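You operate a simulated robot arm through the tools that you are given. There is no shell and no other tool. Be economical: measure what you need, move in short steps, check, and stop when the job is done.

The job below is to be done with a simulated robot arm. You get a single attempt, and the scene is never put back.

## Task
Take the spacer with the smallest size on its label from the top of the covered table and put it on the black test card.

The check looks at the end state, three seconds after you hand in, the way a careful person would. Anything else that was tipped, shoved, dropped, spilled or broken makes it a failure.

## Robot
A 6-joint arm with a two-finger parallel gripper, fixed in place. Base frame: the origin is at the foot of the arm, x ahead of it, y to its left, z up; the work surface is at about z = 0. Units: cm, degrees, N and s.
With the tool pointing down near the work surface it reaches from about 14 to 58 cm from the base axis. Its first joint turns from -66.0 to 66.0 degrees. Payload 2.1 kg.
Tool frame: the origin (TCP) lies between the finger pads and is the grasp point; the fingertips stand 3 cm ahead of it; z points along the fingers, y is the line along which they close. The gripper opens to 9.4 cm. The fingers are 2.8 cm wide and 1 cm thick; the gripper's body (5 by 9.6 cm) begins 5.5 cm behind the TCP.
Orientation is that of the tool frame in the base frame, as a unit quaternion [x, y, z, w]. With the fingers straight down and closing along the base's y, the tool's x points along the base's -x, its y along +y and its z along -z.

## Interface
- The arm moves only by the tool step_arm. Its argument "rows" is a list of rows, each a list of 2 entries, a list of its own where there are three numbers: the shift along the base's x, y, z in units of 30 mm (1.0 is 30 mm), then the turn, a rotation vector about the base's x, y, z in units of 5 degrees (1.0 is 5 degrees). In form: [[[x, y, z], [wx, wy, wz]], ...]. A call has 1 to 12 rows; each row shifts and turns the commanded pose from where the row before left it. "hand" is the gripper command, from -1 (shut) to 1 (fully open), values between in proportion, set as the call begins (left out, the last holds). A call with a number of a shift or a turn outside -1 to 1 is refused whole. A row lasts 0.2 s, in which the tool goes at most 5 cm and 8.6 degrees; a call with a longer step from one row to the next is refused whole, and so is a gripper value outside its range. Where a pose cannot be reached the arm comes as near as it can. A force on the tool above 40 N (or 10 N above the force at the start of the call, whichever is more), or a blocked arm, ends the call early, and 0.2 s more pass. The fingers move at their own pace (about 7.2 cm/s each) and stop on an object; they squeeze with about 31 N. The grip force told is the motor's: it shows also when the fingers shut on nothing. Time passes only in rows, and 0.2 s behind the last, so rows that do not move let the fingers close. The reply holds the time, the measured pose of the TCP, the force on the tool along the base axes, the opening and the grip force, in the units named above and with some noise, and new pictures: "views" is both (left out), scene, wrist or none.
- Cameras (640 x 400 px; columns grow to the right, rows downward): "scene" is fixed at [5.51, -37.33, 49.61]; the picture's right is [0.80, -0.61, 0.00], its down [-0.32, -0.42, -0.85] and it looks along [0.52, 0.68, -0.52] (base axes); focal length 341 px, centre (320, 200). "wrist" rides on the gripper at [-3.7, 0, -5.8] in the tool frame; the picture's right is [0.00, -1.00, 0.00], its down [0.97, 0.00, -0.24] and it looks along [0.24, 0.00, 0.97] (tool axes); focal length 218 px, centre (320, 200).
- point_at(camera, pixels): for up to 12 pixels [column, row] of the newest picture of that camera ("zoom" is the newest enlarged one), the place [x, y, z] in the base frame of the surface seen there, good to about 0.2 cm, but the place of the scene camera against the robot may be out by one fixed shift of up to 1.2 cm in any direction. The clock stands still meanwhile.
- zoom(camera, box): a new picture of the part [left, top, right, bottom] of that camera's present view, enlarged. The clock stands still meanwhile.
- finish_job(): hands the job in; it is judged then, once.

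Work in short steps. Measure before you move; look again where a grasp or a placing could have gone wrong, and mend it. You have 60 turns and 120 pictures in all, those below and enlarged ones among them. Open the gripper and draw the arm clear of the work before you hand the job in, unless the task says otherwise; then end with one line.

The tools are called by a JSON object that holds its "name" and its "arguments". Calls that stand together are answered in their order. step_arm: Moves the arm, as the interface text tells. Its arguments: {"type":"object","properties":{"rows":{"type":"array","items":{"type":"array"}},"hand":{"type":"number"},"views":{"type":"string","enum":["both","scene","wrist","none"]}},"required":["rows"]} The other tools are called the same way: point_at (camera, pixels) gives the place of the surface under pixels of a picture; zoom (camera, box) takes an enlarged picture of a part of a camera's view; finish_job () hands the job in.

At the start:

```text
time: 0.0
position: [33.9, 9.35, 26.99]
ee_rot: [0.0, 1.0, -0.001, 0.0]
force: [-0.1, 0.0, 0.0]
opening: 9.39
gripper_force: 0.0
```

scene: 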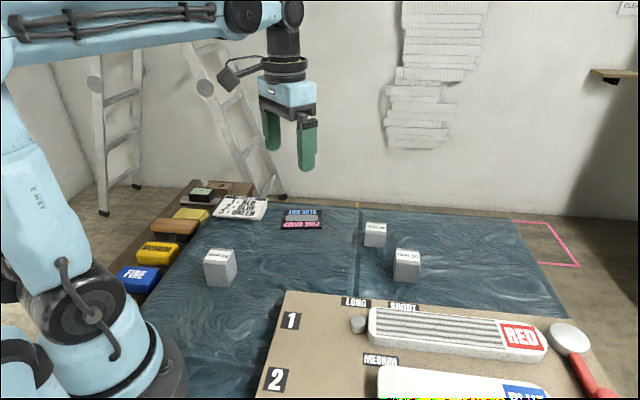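
wrist: 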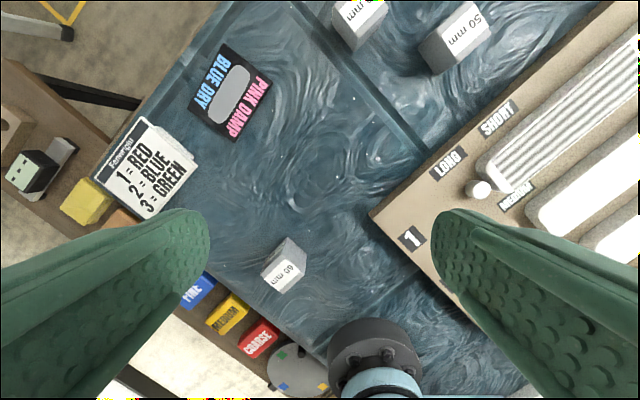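

The pictures show three grey spacers with labels on top (wrist about (285,265), (358,20), (458,35)). I enlarge them to read the labels.

{"name": "zoom", "arguments": {"camera": "wrist", "box": [310, 0, 510, 100]}}

{"name": "zoom", "arguments": {"camera": "wrist", "box": [230, 220, 340, 310]}}

{"name": "zoom", "arguments": {"camera": "scene", "box": [180, 180, 440, 310]}}

```text
3.20 times, centred on (410, 50) of wrist
```

zoom: 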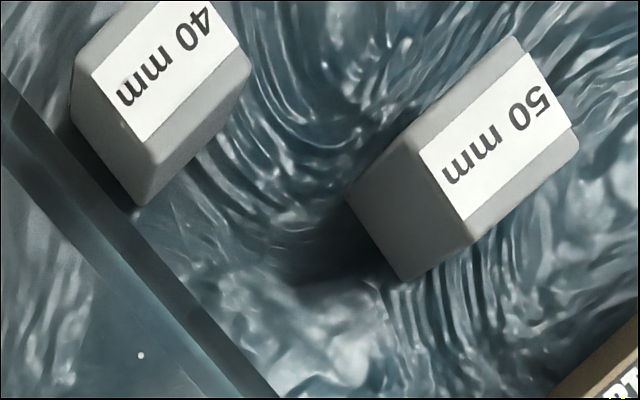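

```text
4.44 times, centred on (285, 265) of wrist
```

zoom: 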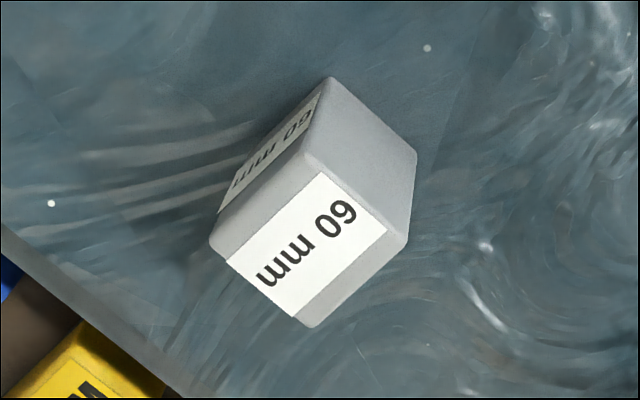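

```text
2.46 times, centred on (310, 245) of scene
```

zoom: 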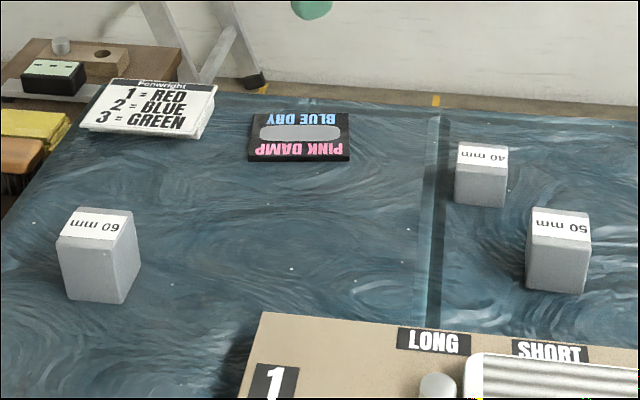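

The labels read 40, 50 and 60 mm, so the 40 mm spacer (scene about (375,235)) is the one. I measure it, its neighbour, the card and the table in both cameras.

{"name": "point_at", "arguments": {"camera": "wrist", "pixels": [[339, 20], [385, 18], [357, 45], [352, 62], [445, 45], [420, 50], [228, 92], [221, 44], [272, 78], [188, 108], [234, 142], [290, 120]]}}

{"name": "point_at", "arguments": {"camera": "scene", "pixels": [[367, 224], [386, 225], [364, 234], [385, 236], [366, 245], [382, 247], [376, 229], [285, 211], [321, 210], [322, 230], [281, 229], [302, 217]]}}

```text
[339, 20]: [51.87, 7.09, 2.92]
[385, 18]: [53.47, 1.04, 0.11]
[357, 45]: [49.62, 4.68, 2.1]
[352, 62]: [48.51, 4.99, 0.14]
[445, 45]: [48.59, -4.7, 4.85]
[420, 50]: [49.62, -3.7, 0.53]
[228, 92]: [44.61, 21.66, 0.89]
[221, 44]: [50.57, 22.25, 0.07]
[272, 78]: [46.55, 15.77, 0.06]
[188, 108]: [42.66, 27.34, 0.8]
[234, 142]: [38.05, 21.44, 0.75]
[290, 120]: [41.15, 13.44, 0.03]
```

```text
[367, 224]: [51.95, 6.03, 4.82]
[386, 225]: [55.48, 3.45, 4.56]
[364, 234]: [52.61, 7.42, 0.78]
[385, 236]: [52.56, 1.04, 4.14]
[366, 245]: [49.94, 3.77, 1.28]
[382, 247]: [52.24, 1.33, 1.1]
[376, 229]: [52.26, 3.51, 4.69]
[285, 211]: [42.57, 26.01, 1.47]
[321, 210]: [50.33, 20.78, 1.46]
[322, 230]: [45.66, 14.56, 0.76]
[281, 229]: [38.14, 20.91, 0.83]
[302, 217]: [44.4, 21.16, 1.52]
```

The spacer is near (52, 4) with top about 4 cm; the card centre is near (44.6, 21.6), top about 0.8 cm. I move above the spacer for a closer wrist view.

{"name": "step_arm", "arguments": {"rows": [[[1, -0.35, -0.4], [0, 0, 0]], [[1, -0.35, -0.4], [0, 0, 0]], [[1, -0.35, -0.4], [0, 0, 0]], [[1, -0.35, -0.4], [0, 0, 0]], [[1, -0.35, -0.4], [0, 0, 0]], [[0, 0, 0], [0, 0, 0]]], "hand": 1}}

```text
time: 1.4
position: [48.97, 3.83, 21.02]
ee_rot: [0.001, 1.0, 0.0, 0.0]
force: [0.4, -0.2, 0.3]
opening: 9.4
gripper_force: 0.1
```

scene: 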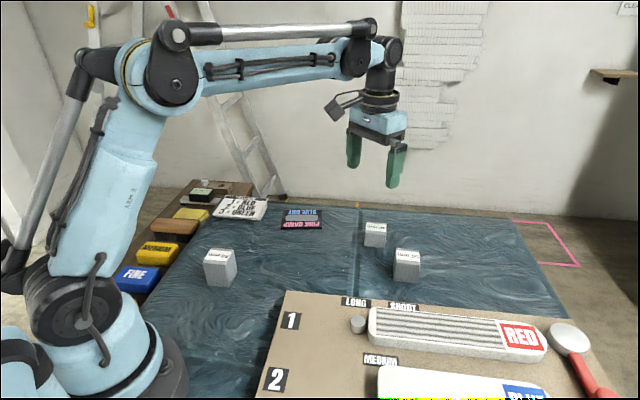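
wrist: 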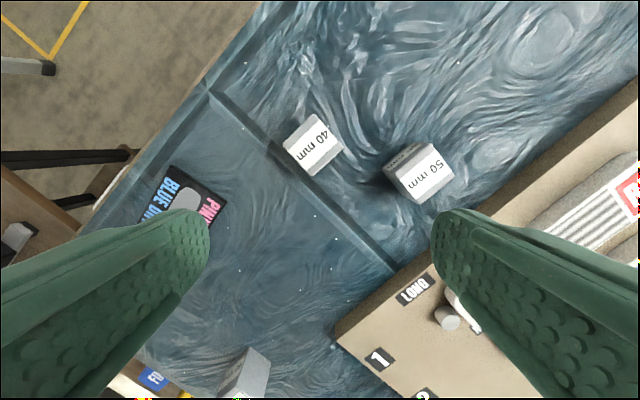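

{"name": "zoom", "arguments": {"camera": "wrist", "box": [240, 90, 480, 240]}}

```text
2.67 times, centred on (360, 165) of wrist
```

zoom: 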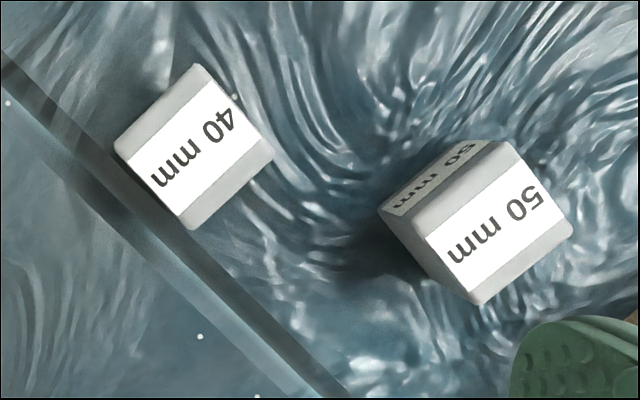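

The 40 mm spacer's top is clear in the zoom: corners about (197,67), (272,152), (192,228), (117,145). I measure these plus the facing side of the 50 mm one.

{"name": "point_at", "arguments": {"camera": "zoom", "pixels": [[197, 70], [268, 152], [192, 224], [121, 147], [195, 148], [384, 212], [482, 148], [430, 236], [475, 298], [568, 230], [60, 130], [200, 270]]}}

{"name": "point_at", "arguments": {"camera": "wrist", "pixels": [[172, 168], [226, 200], [190, 200], [145, 222], [215, 225]]}}

```text
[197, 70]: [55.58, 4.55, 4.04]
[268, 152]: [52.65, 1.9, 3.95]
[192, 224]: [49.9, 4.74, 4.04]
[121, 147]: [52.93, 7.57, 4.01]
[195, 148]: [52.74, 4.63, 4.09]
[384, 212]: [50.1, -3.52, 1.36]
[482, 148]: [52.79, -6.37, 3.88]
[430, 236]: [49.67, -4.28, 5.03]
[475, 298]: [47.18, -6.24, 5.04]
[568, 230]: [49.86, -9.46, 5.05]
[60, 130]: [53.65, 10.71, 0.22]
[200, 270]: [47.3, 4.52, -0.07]
```

```text
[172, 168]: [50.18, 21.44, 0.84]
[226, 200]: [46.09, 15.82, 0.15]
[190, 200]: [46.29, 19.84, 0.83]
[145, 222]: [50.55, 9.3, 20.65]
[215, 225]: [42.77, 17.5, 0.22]
```

The spacer centre is (52.75, 4.7), edges at about 42° and 131°, top 4.0 cm. I move over it, turn +41.5° about z and descend to z≈12; the fingers will land clear of the 50 mm spacer.

{"name": "step_arm", "arguments": {"rows": [[[0.14, 0.032, -0.333], [0, 0, 0.922]], [[0.14, 0.032, -0.333], [0, 0, 0.922]], [[0.14, 0.032, -0.333], [0, 0, 0.922]], [[0.14, 0.032, -0.333], [0, 0, 0.922]], [[0.14, 0.032, -0.333], [0, 0, 0.922]], [[0.14, 0.032, -0.333], [0, 0, 0.922]], [[0.14, 0.032, -0.333], [0, 0, 0.922]], [[0.14, 0.032, -0.333], [0, 0, 0.922]], [[0.14, 0.032, -0.333], [0, 0, 0.922]], [[0, 0, 0], [0, 0, 0]]]}}

```text
time: 3.6
position: [52.67, 4.81, 12.12]
ee_rot: [-0.355, 0.935, -0.001, 0.0]
force: [0.7, -0.9, 0.5]
opening: 9.39
gripper_force: 0.1
```

scene: 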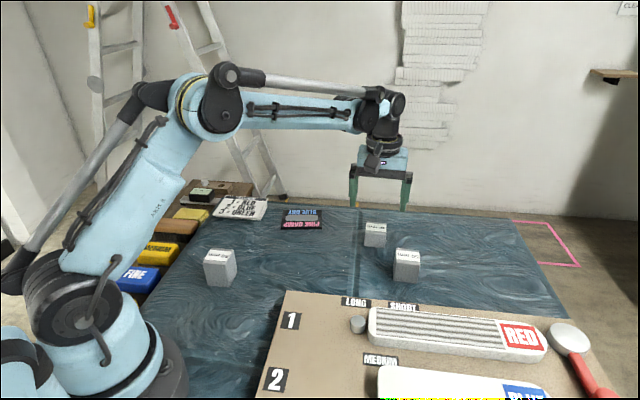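
wrist: 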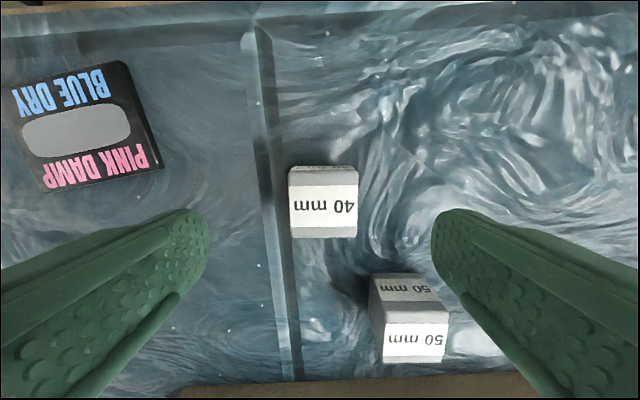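

The spacer's edges are now square with the fingers (top about (324,205)). I remeasure its top and the card's corners from this closer view.

{"name": "point_at", "arguments": {"camera": "wrist", "pixels": [[293, 175], [354, 175], [294, 233], [354, 233], [324, 204], [15, 90], [122, 65], [158, 163], [46, 188], [76, 131]]}}

```text
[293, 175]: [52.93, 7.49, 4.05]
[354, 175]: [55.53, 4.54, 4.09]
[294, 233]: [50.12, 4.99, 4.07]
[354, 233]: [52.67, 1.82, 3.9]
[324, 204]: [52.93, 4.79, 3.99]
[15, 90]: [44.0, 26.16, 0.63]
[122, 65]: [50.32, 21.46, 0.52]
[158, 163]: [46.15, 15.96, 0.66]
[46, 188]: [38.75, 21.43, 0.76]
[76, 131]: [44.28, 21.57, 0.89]
```

Spacer centre confirmed at (52.8, 4.7); card centre about (44.4, 21.5). I descend to z≈3.5 with the fingers open.

{"name": "step_arm", "arguments": {"rows": [[[0.045, -0.03, -0.5], [0, 0, 0]], [[0, 0, -0.5], [0, 0, 0]], [[0, 0, -0.5], [0, 0, 0]], [[0, 0, -0.5], [0, 0, 0]], [[0, 0, -0.45], [0, 0, 0]], [[0, 0, -0.4], [0, 0, 0]], [[0, 0, 0], [0, 0, 0]]]}}

```text
time: 5.2
position: [52.65, 4.81, 3.61]
ee_rot: [-0.355, 0.935, 0.0, 0.0]
force: [1.3, -1.1, -0.4]
opening: 9.41
gripper_force: 0.1
```

scene: 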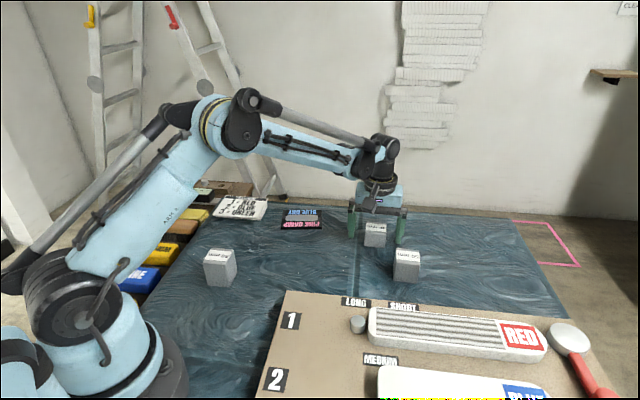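
wrist: 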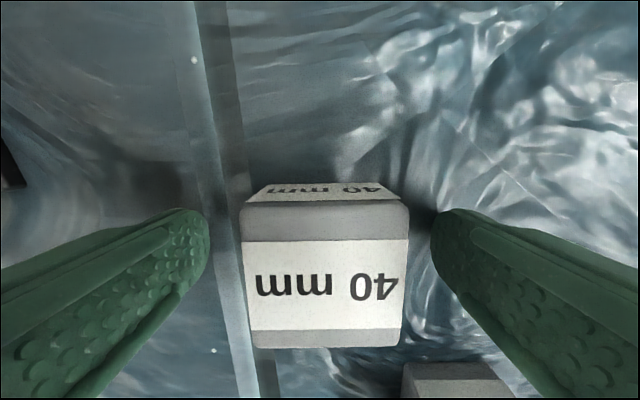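

The spacer sits centred between the pads at z 3.6. I close the gripper.

{"name": "step_arm", "arguments": {"rows": [[[0, 0, 0], [0, 0, 0]], [[0, 0, 0], [0, 0, 0]], [[0, 0, 0], [0, 0, 0]], [[0, 0, 0], [0, 0, 0]]], "hand": -1, "views": "wrist"}}

```text
time: 6.2
position: [52.72, 4.71, 3.52]
ee_rot: [-0.354, 0.935, -0.001, 0.0]
force: [-0.1, 0.3, 0.4]
opening: 4.96
gripper_force: 31.0
```

wrist: 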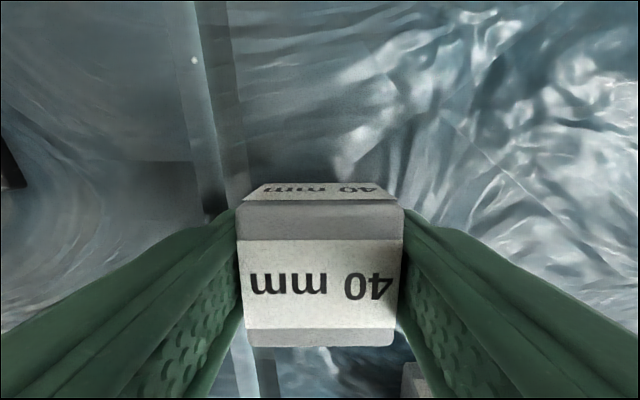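

The fingers stopped on the spacer (opening 4.96, grip 31 N). I lift straight up to z≈12 and check.

{"name": "step_arm", "arguments": {"rows": [[[0, 0, 0.3], [0, 0, 0]], [[0, 0, 0.4], [0, 0, 0]], [[0, 0, 0.5], [0, 0, 0]], [[0, 0, 0.6], [0, 0, 0]], [[0, 0, 0.6], [0, 0, 0]], [[0, 0, 0.4], [0, 0, 0]], [[0, 0, 0], [0, 0, 0]]]}}

```text
time: 7.8
position: [52.62, 4.7, 11.8]
ee_rot: [-0.355, 0.935, -0.001, 0.0]
force: [-0.1, 0.6, -0.5]
opening: 4.96
gripper_force: 31.2
```

scene: 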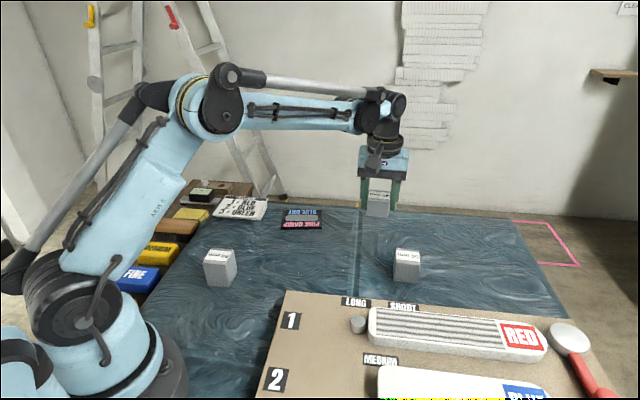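
wrist: 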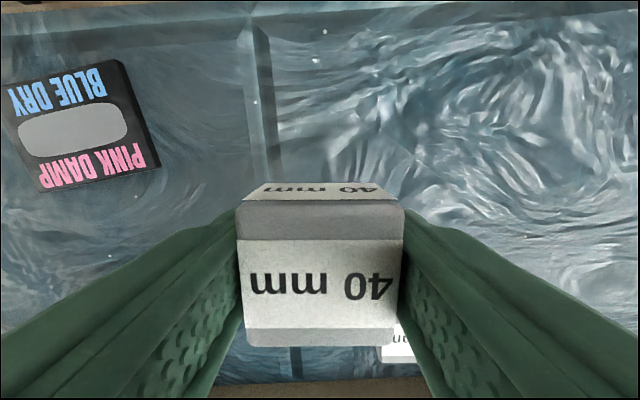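

The spacer is held firm and level. I carry it at z≈12 to above the card, turning +13° to line up with the card's edges.

{"name": "step_arm", "arguments": {"rows": [[[-0.346, 0.7, 0], [0, 0, 0.325]], [[-0.346, 0.7, 0], [0, 0, 0.325]], [[-0.346, 0.7, 0], [0, 0, 0.325]], [[-0.346, 0.7, 0], [0, 0, 0.325]], [[-0.346, 0.7, 0], [0, 0, 0.325]], [[-0.346, 0.7, 0], [0, 0, 0.325]], [[-0.346, 0.7, 0], [0, 0, 0.325]], [[-0.346, 0.7, 0], [0, 0, 0.325]], [[0, 0, 0], [0, 0, 0]]]}}

```text
time: 9.8
position: [44.28, 21.66, 11.78]
ee_rot: [-0.457, 0.889, 0.0, 0.001]
force: [-0.2, 0.0, -1.1]
opening: 4.95
gripper_force: 31.3
```

scene: 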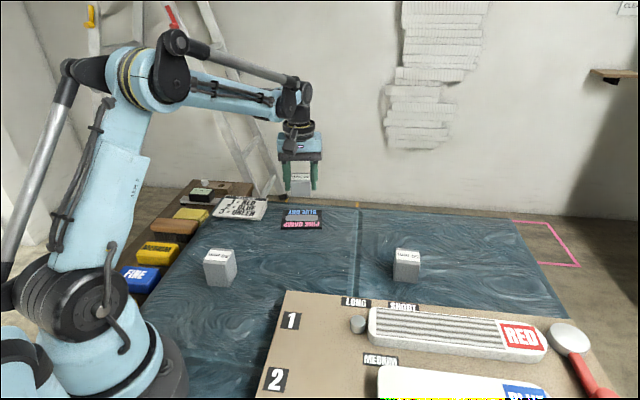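
wrist: 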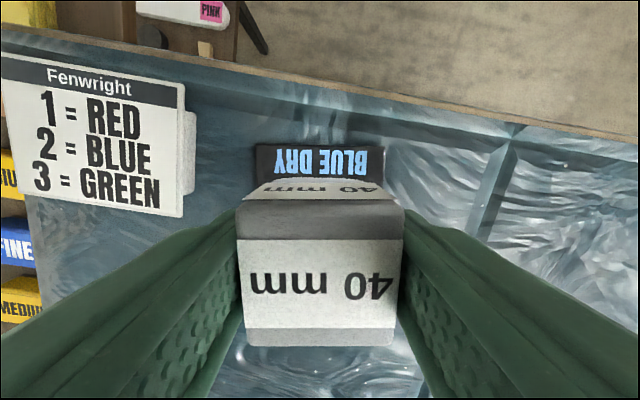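

The spacer is aligned with the card (far edge columns 256–382). I measure the card's far corners and the paper pad's near edge before lowering.

{"name": "point_at", "arguments": {"camera": "wrist", "pixels": [[260, 150], [380, 151], [320, 150], [262, 178], [192, 190], [192, 120]]}}

{"name": "zoom", "arguments": {"camera": "scene", "box": [200, 140, 360, 240]}}

```text
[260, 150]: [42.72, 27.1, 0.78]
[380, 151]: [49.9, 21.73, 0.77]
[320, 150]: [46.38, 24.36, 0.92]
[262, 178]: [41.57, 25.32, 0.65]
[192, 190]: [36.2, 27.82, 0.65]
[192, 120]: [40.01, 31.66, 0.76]
```

```text
4.00 times, centred on (280, 190) of scene
```

zoom: 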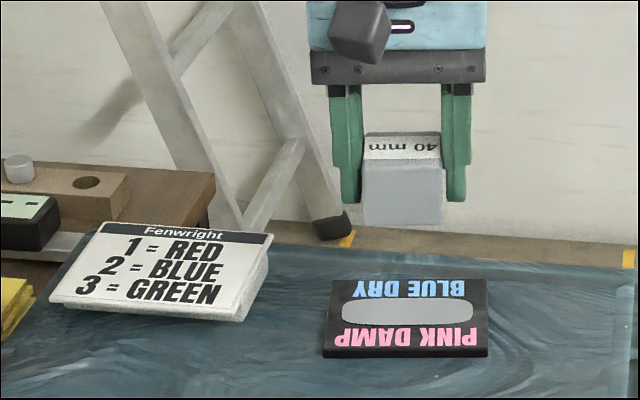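

The card centre comes out at (44.3, 21.65), just under the tool. I lower to z≈4.7, just above contact (card top ~0.8).

{"name": "step_arm", "arguments": {"rows": [[[0, 0, -0.5], [0, 0, 0]], [[0, 0, -0.5], [0, 0, 0]], [[0, 0, -0.5], [0, 0, 0]], [[0, 0, -0.4], [0, 0, 0]], [[0, 0, -0.3], [0, 0, 0]], [[0, 0, -0.15], [0, 0, 0]], [[0, 0, 0], [0, 0, 0]]]}}

```text
time: 11.4
position: [44.39, 21.64, 4.86]
ee_rot: [-0.458, 0.889, 0.0, 0.001]
force: [0.3, 0.2, -0.7]
opening: 4.95
gripper_force: 31.0
```

scene: 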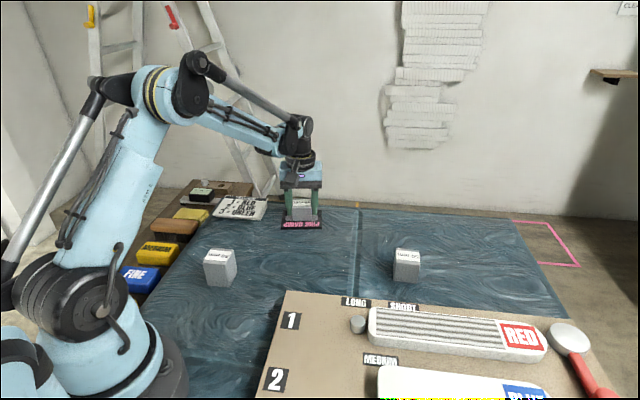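
wrist: 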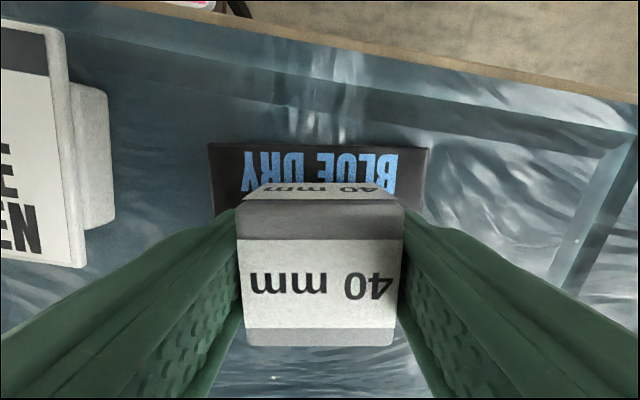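

No contact force yet at z 4.86. I lower in 1 mm steps toward 4.4, watching the vertical force.

{"name": "step_arm", "arguments": {"rows": [[[0, 0, -0.04], [0, 0, 0]], [[0, 0, -0.04], [0, 0, 0]], [[0, 0, -0.03], [0, 0, 0]], [[0, 0, 0], [0, 0, 0]]], "views": "none"}}

```text
time: 12.4
position: [44.37, 21.57, 4.54]
ee_rot: [-0.457, 0.889, 0.0, 0.0]
force: [0.8, 1.2, -0.9]
opening: 4.94
gripper_force: 31.4
```

Still free at 4.54; a few more small steps down.

{"name": "step_arm", "arguments": {"rows": [[[0, 0, -0.03], [0, 0, 0]], [[0, 0, -0.03], [0, 0, 0]], [[0, 0, 0], [0, 0, 0]]], "views": "none"}}

{"name": "zoom", "arguments": {"camera": "scene", "box": [260, 180, 340, 240]}}

```text
time: 13.2
position: [44.39, 21.55, 4.28]
ee_rot: [-0.458, 0.889, 0.001, 0.0]
force: [-0.4, -0.1, -0.9]
opening: 4.98
gripper_force: 31.1
```

```text
6.67 times, centred on (300, 210) of scene
```

zoom: 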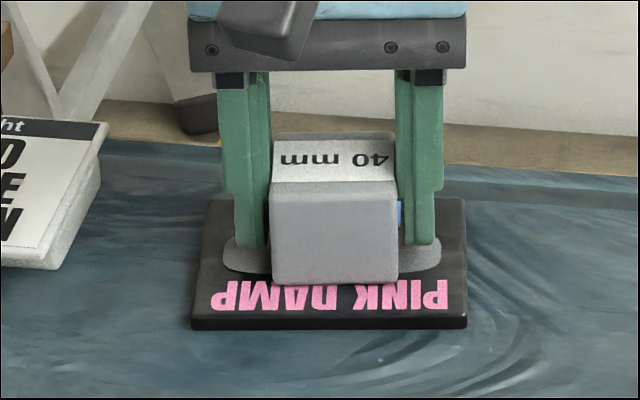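

The spacer is nearly on the card, still no force. I go down another 1 mm or so.

{"name": "step_arm", "arguments": {"rows": [[[0, 0, -0.03], [0, 0, 0]], [[0, 0, 0], [0, 0, 0]]], "views": "none"}}

```text
time: 13.8
position: [44.33, 21.59, 4.37]
ee_rot: [-0.458, 0.889, 0.001, 0.0]
force: [0.0, 1.2, 8.9]
opening: 4.94
gripper_force: 31.0
```

Contact: the vertical force rose to 8.9 N. I release, opening only part way so the fingers stay clear of the pad beside the card.

{"name": "step_arm", "arguments": {"rows": [[[0, 0, 0], [0, 0, 0]], [[0, 0, 0], [0, 0, 0]], [[0, 0, 0], [0, 0, 0]]], "hand": 0.5}}

```text
time: 14.6
position: [44.33, 21.45, 4.28]
ee_rot: [-0.457, 0.889, 0.0, 0.0]
force: [-0.3, 0.1, -0.7]
opening: 7.04
gripper_force: 0.0
```

scene: 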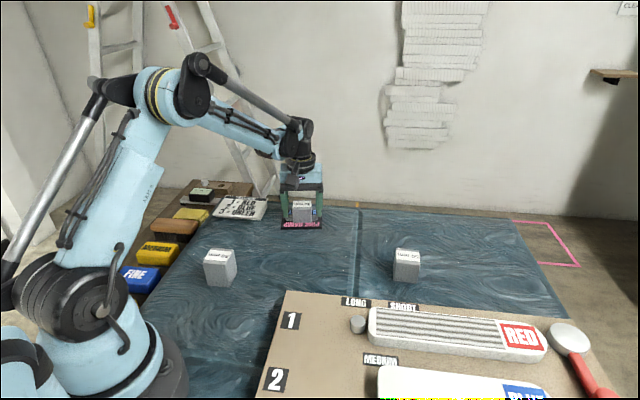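
wrist: 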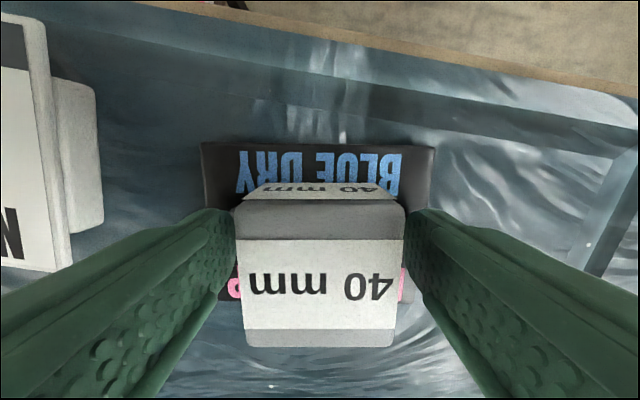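

The fingers are free of the spacer on both sides. I rise straight up to clear it.

{"name": "step_arm", "arguments": {"rows": [[[0, 0, 0.3], [0, 0, 0]], [[0, 0, 0.5], [0, 0, 0]], [[0, 0, 0.7], [0, 0, 0]], [[0, 0, 0.9], [0, 0, 0]], [[0, 0, 0.9], [0, 0, 0]], [[0, 0, 0.9], [0, 0, 0]], [[-0.5, -0.5, 0.5], [0, 0, 0]], [[-0.5, -0.5, 0], [0, 0, 0]], [[0, 0, 0], [0, 0, 0]]]}}

{"name": "zoom", "arguments": {"camera": "scene", "box": [200, 160, 360, 260]}}

```text
time: 16.6
position: [41.38, 18.89, 18.41]
ee_rot: [-0.457, 0.889, -0.001, 0.0]
force: [-0.8, 0.0, -0.1]
opening: 7.06
gripper_force: 0.0
```

scene: 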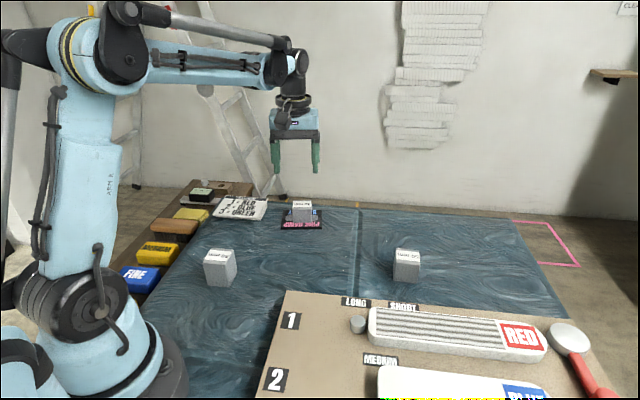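
wrist: 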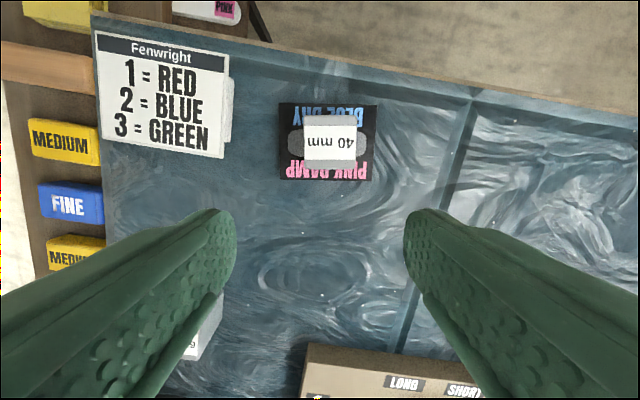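

```text
4.00 times, centred on (280, 210) of scene
```

zoom: 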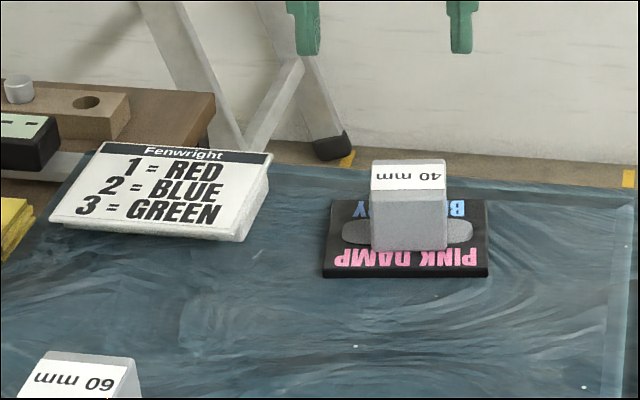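

The 40 mm spacer stands flat at the middle of the card (wrist (330,140)), everything else is where it was, and the arm is clear. I hand in.

{"name": "finish_job", "arguments": {}}

```text
The job is handed in.
```

The 40 mm spacer, the smallest of the three, now stands upright in the middle of the black test card, and nothing else looked moved in the last pictures.
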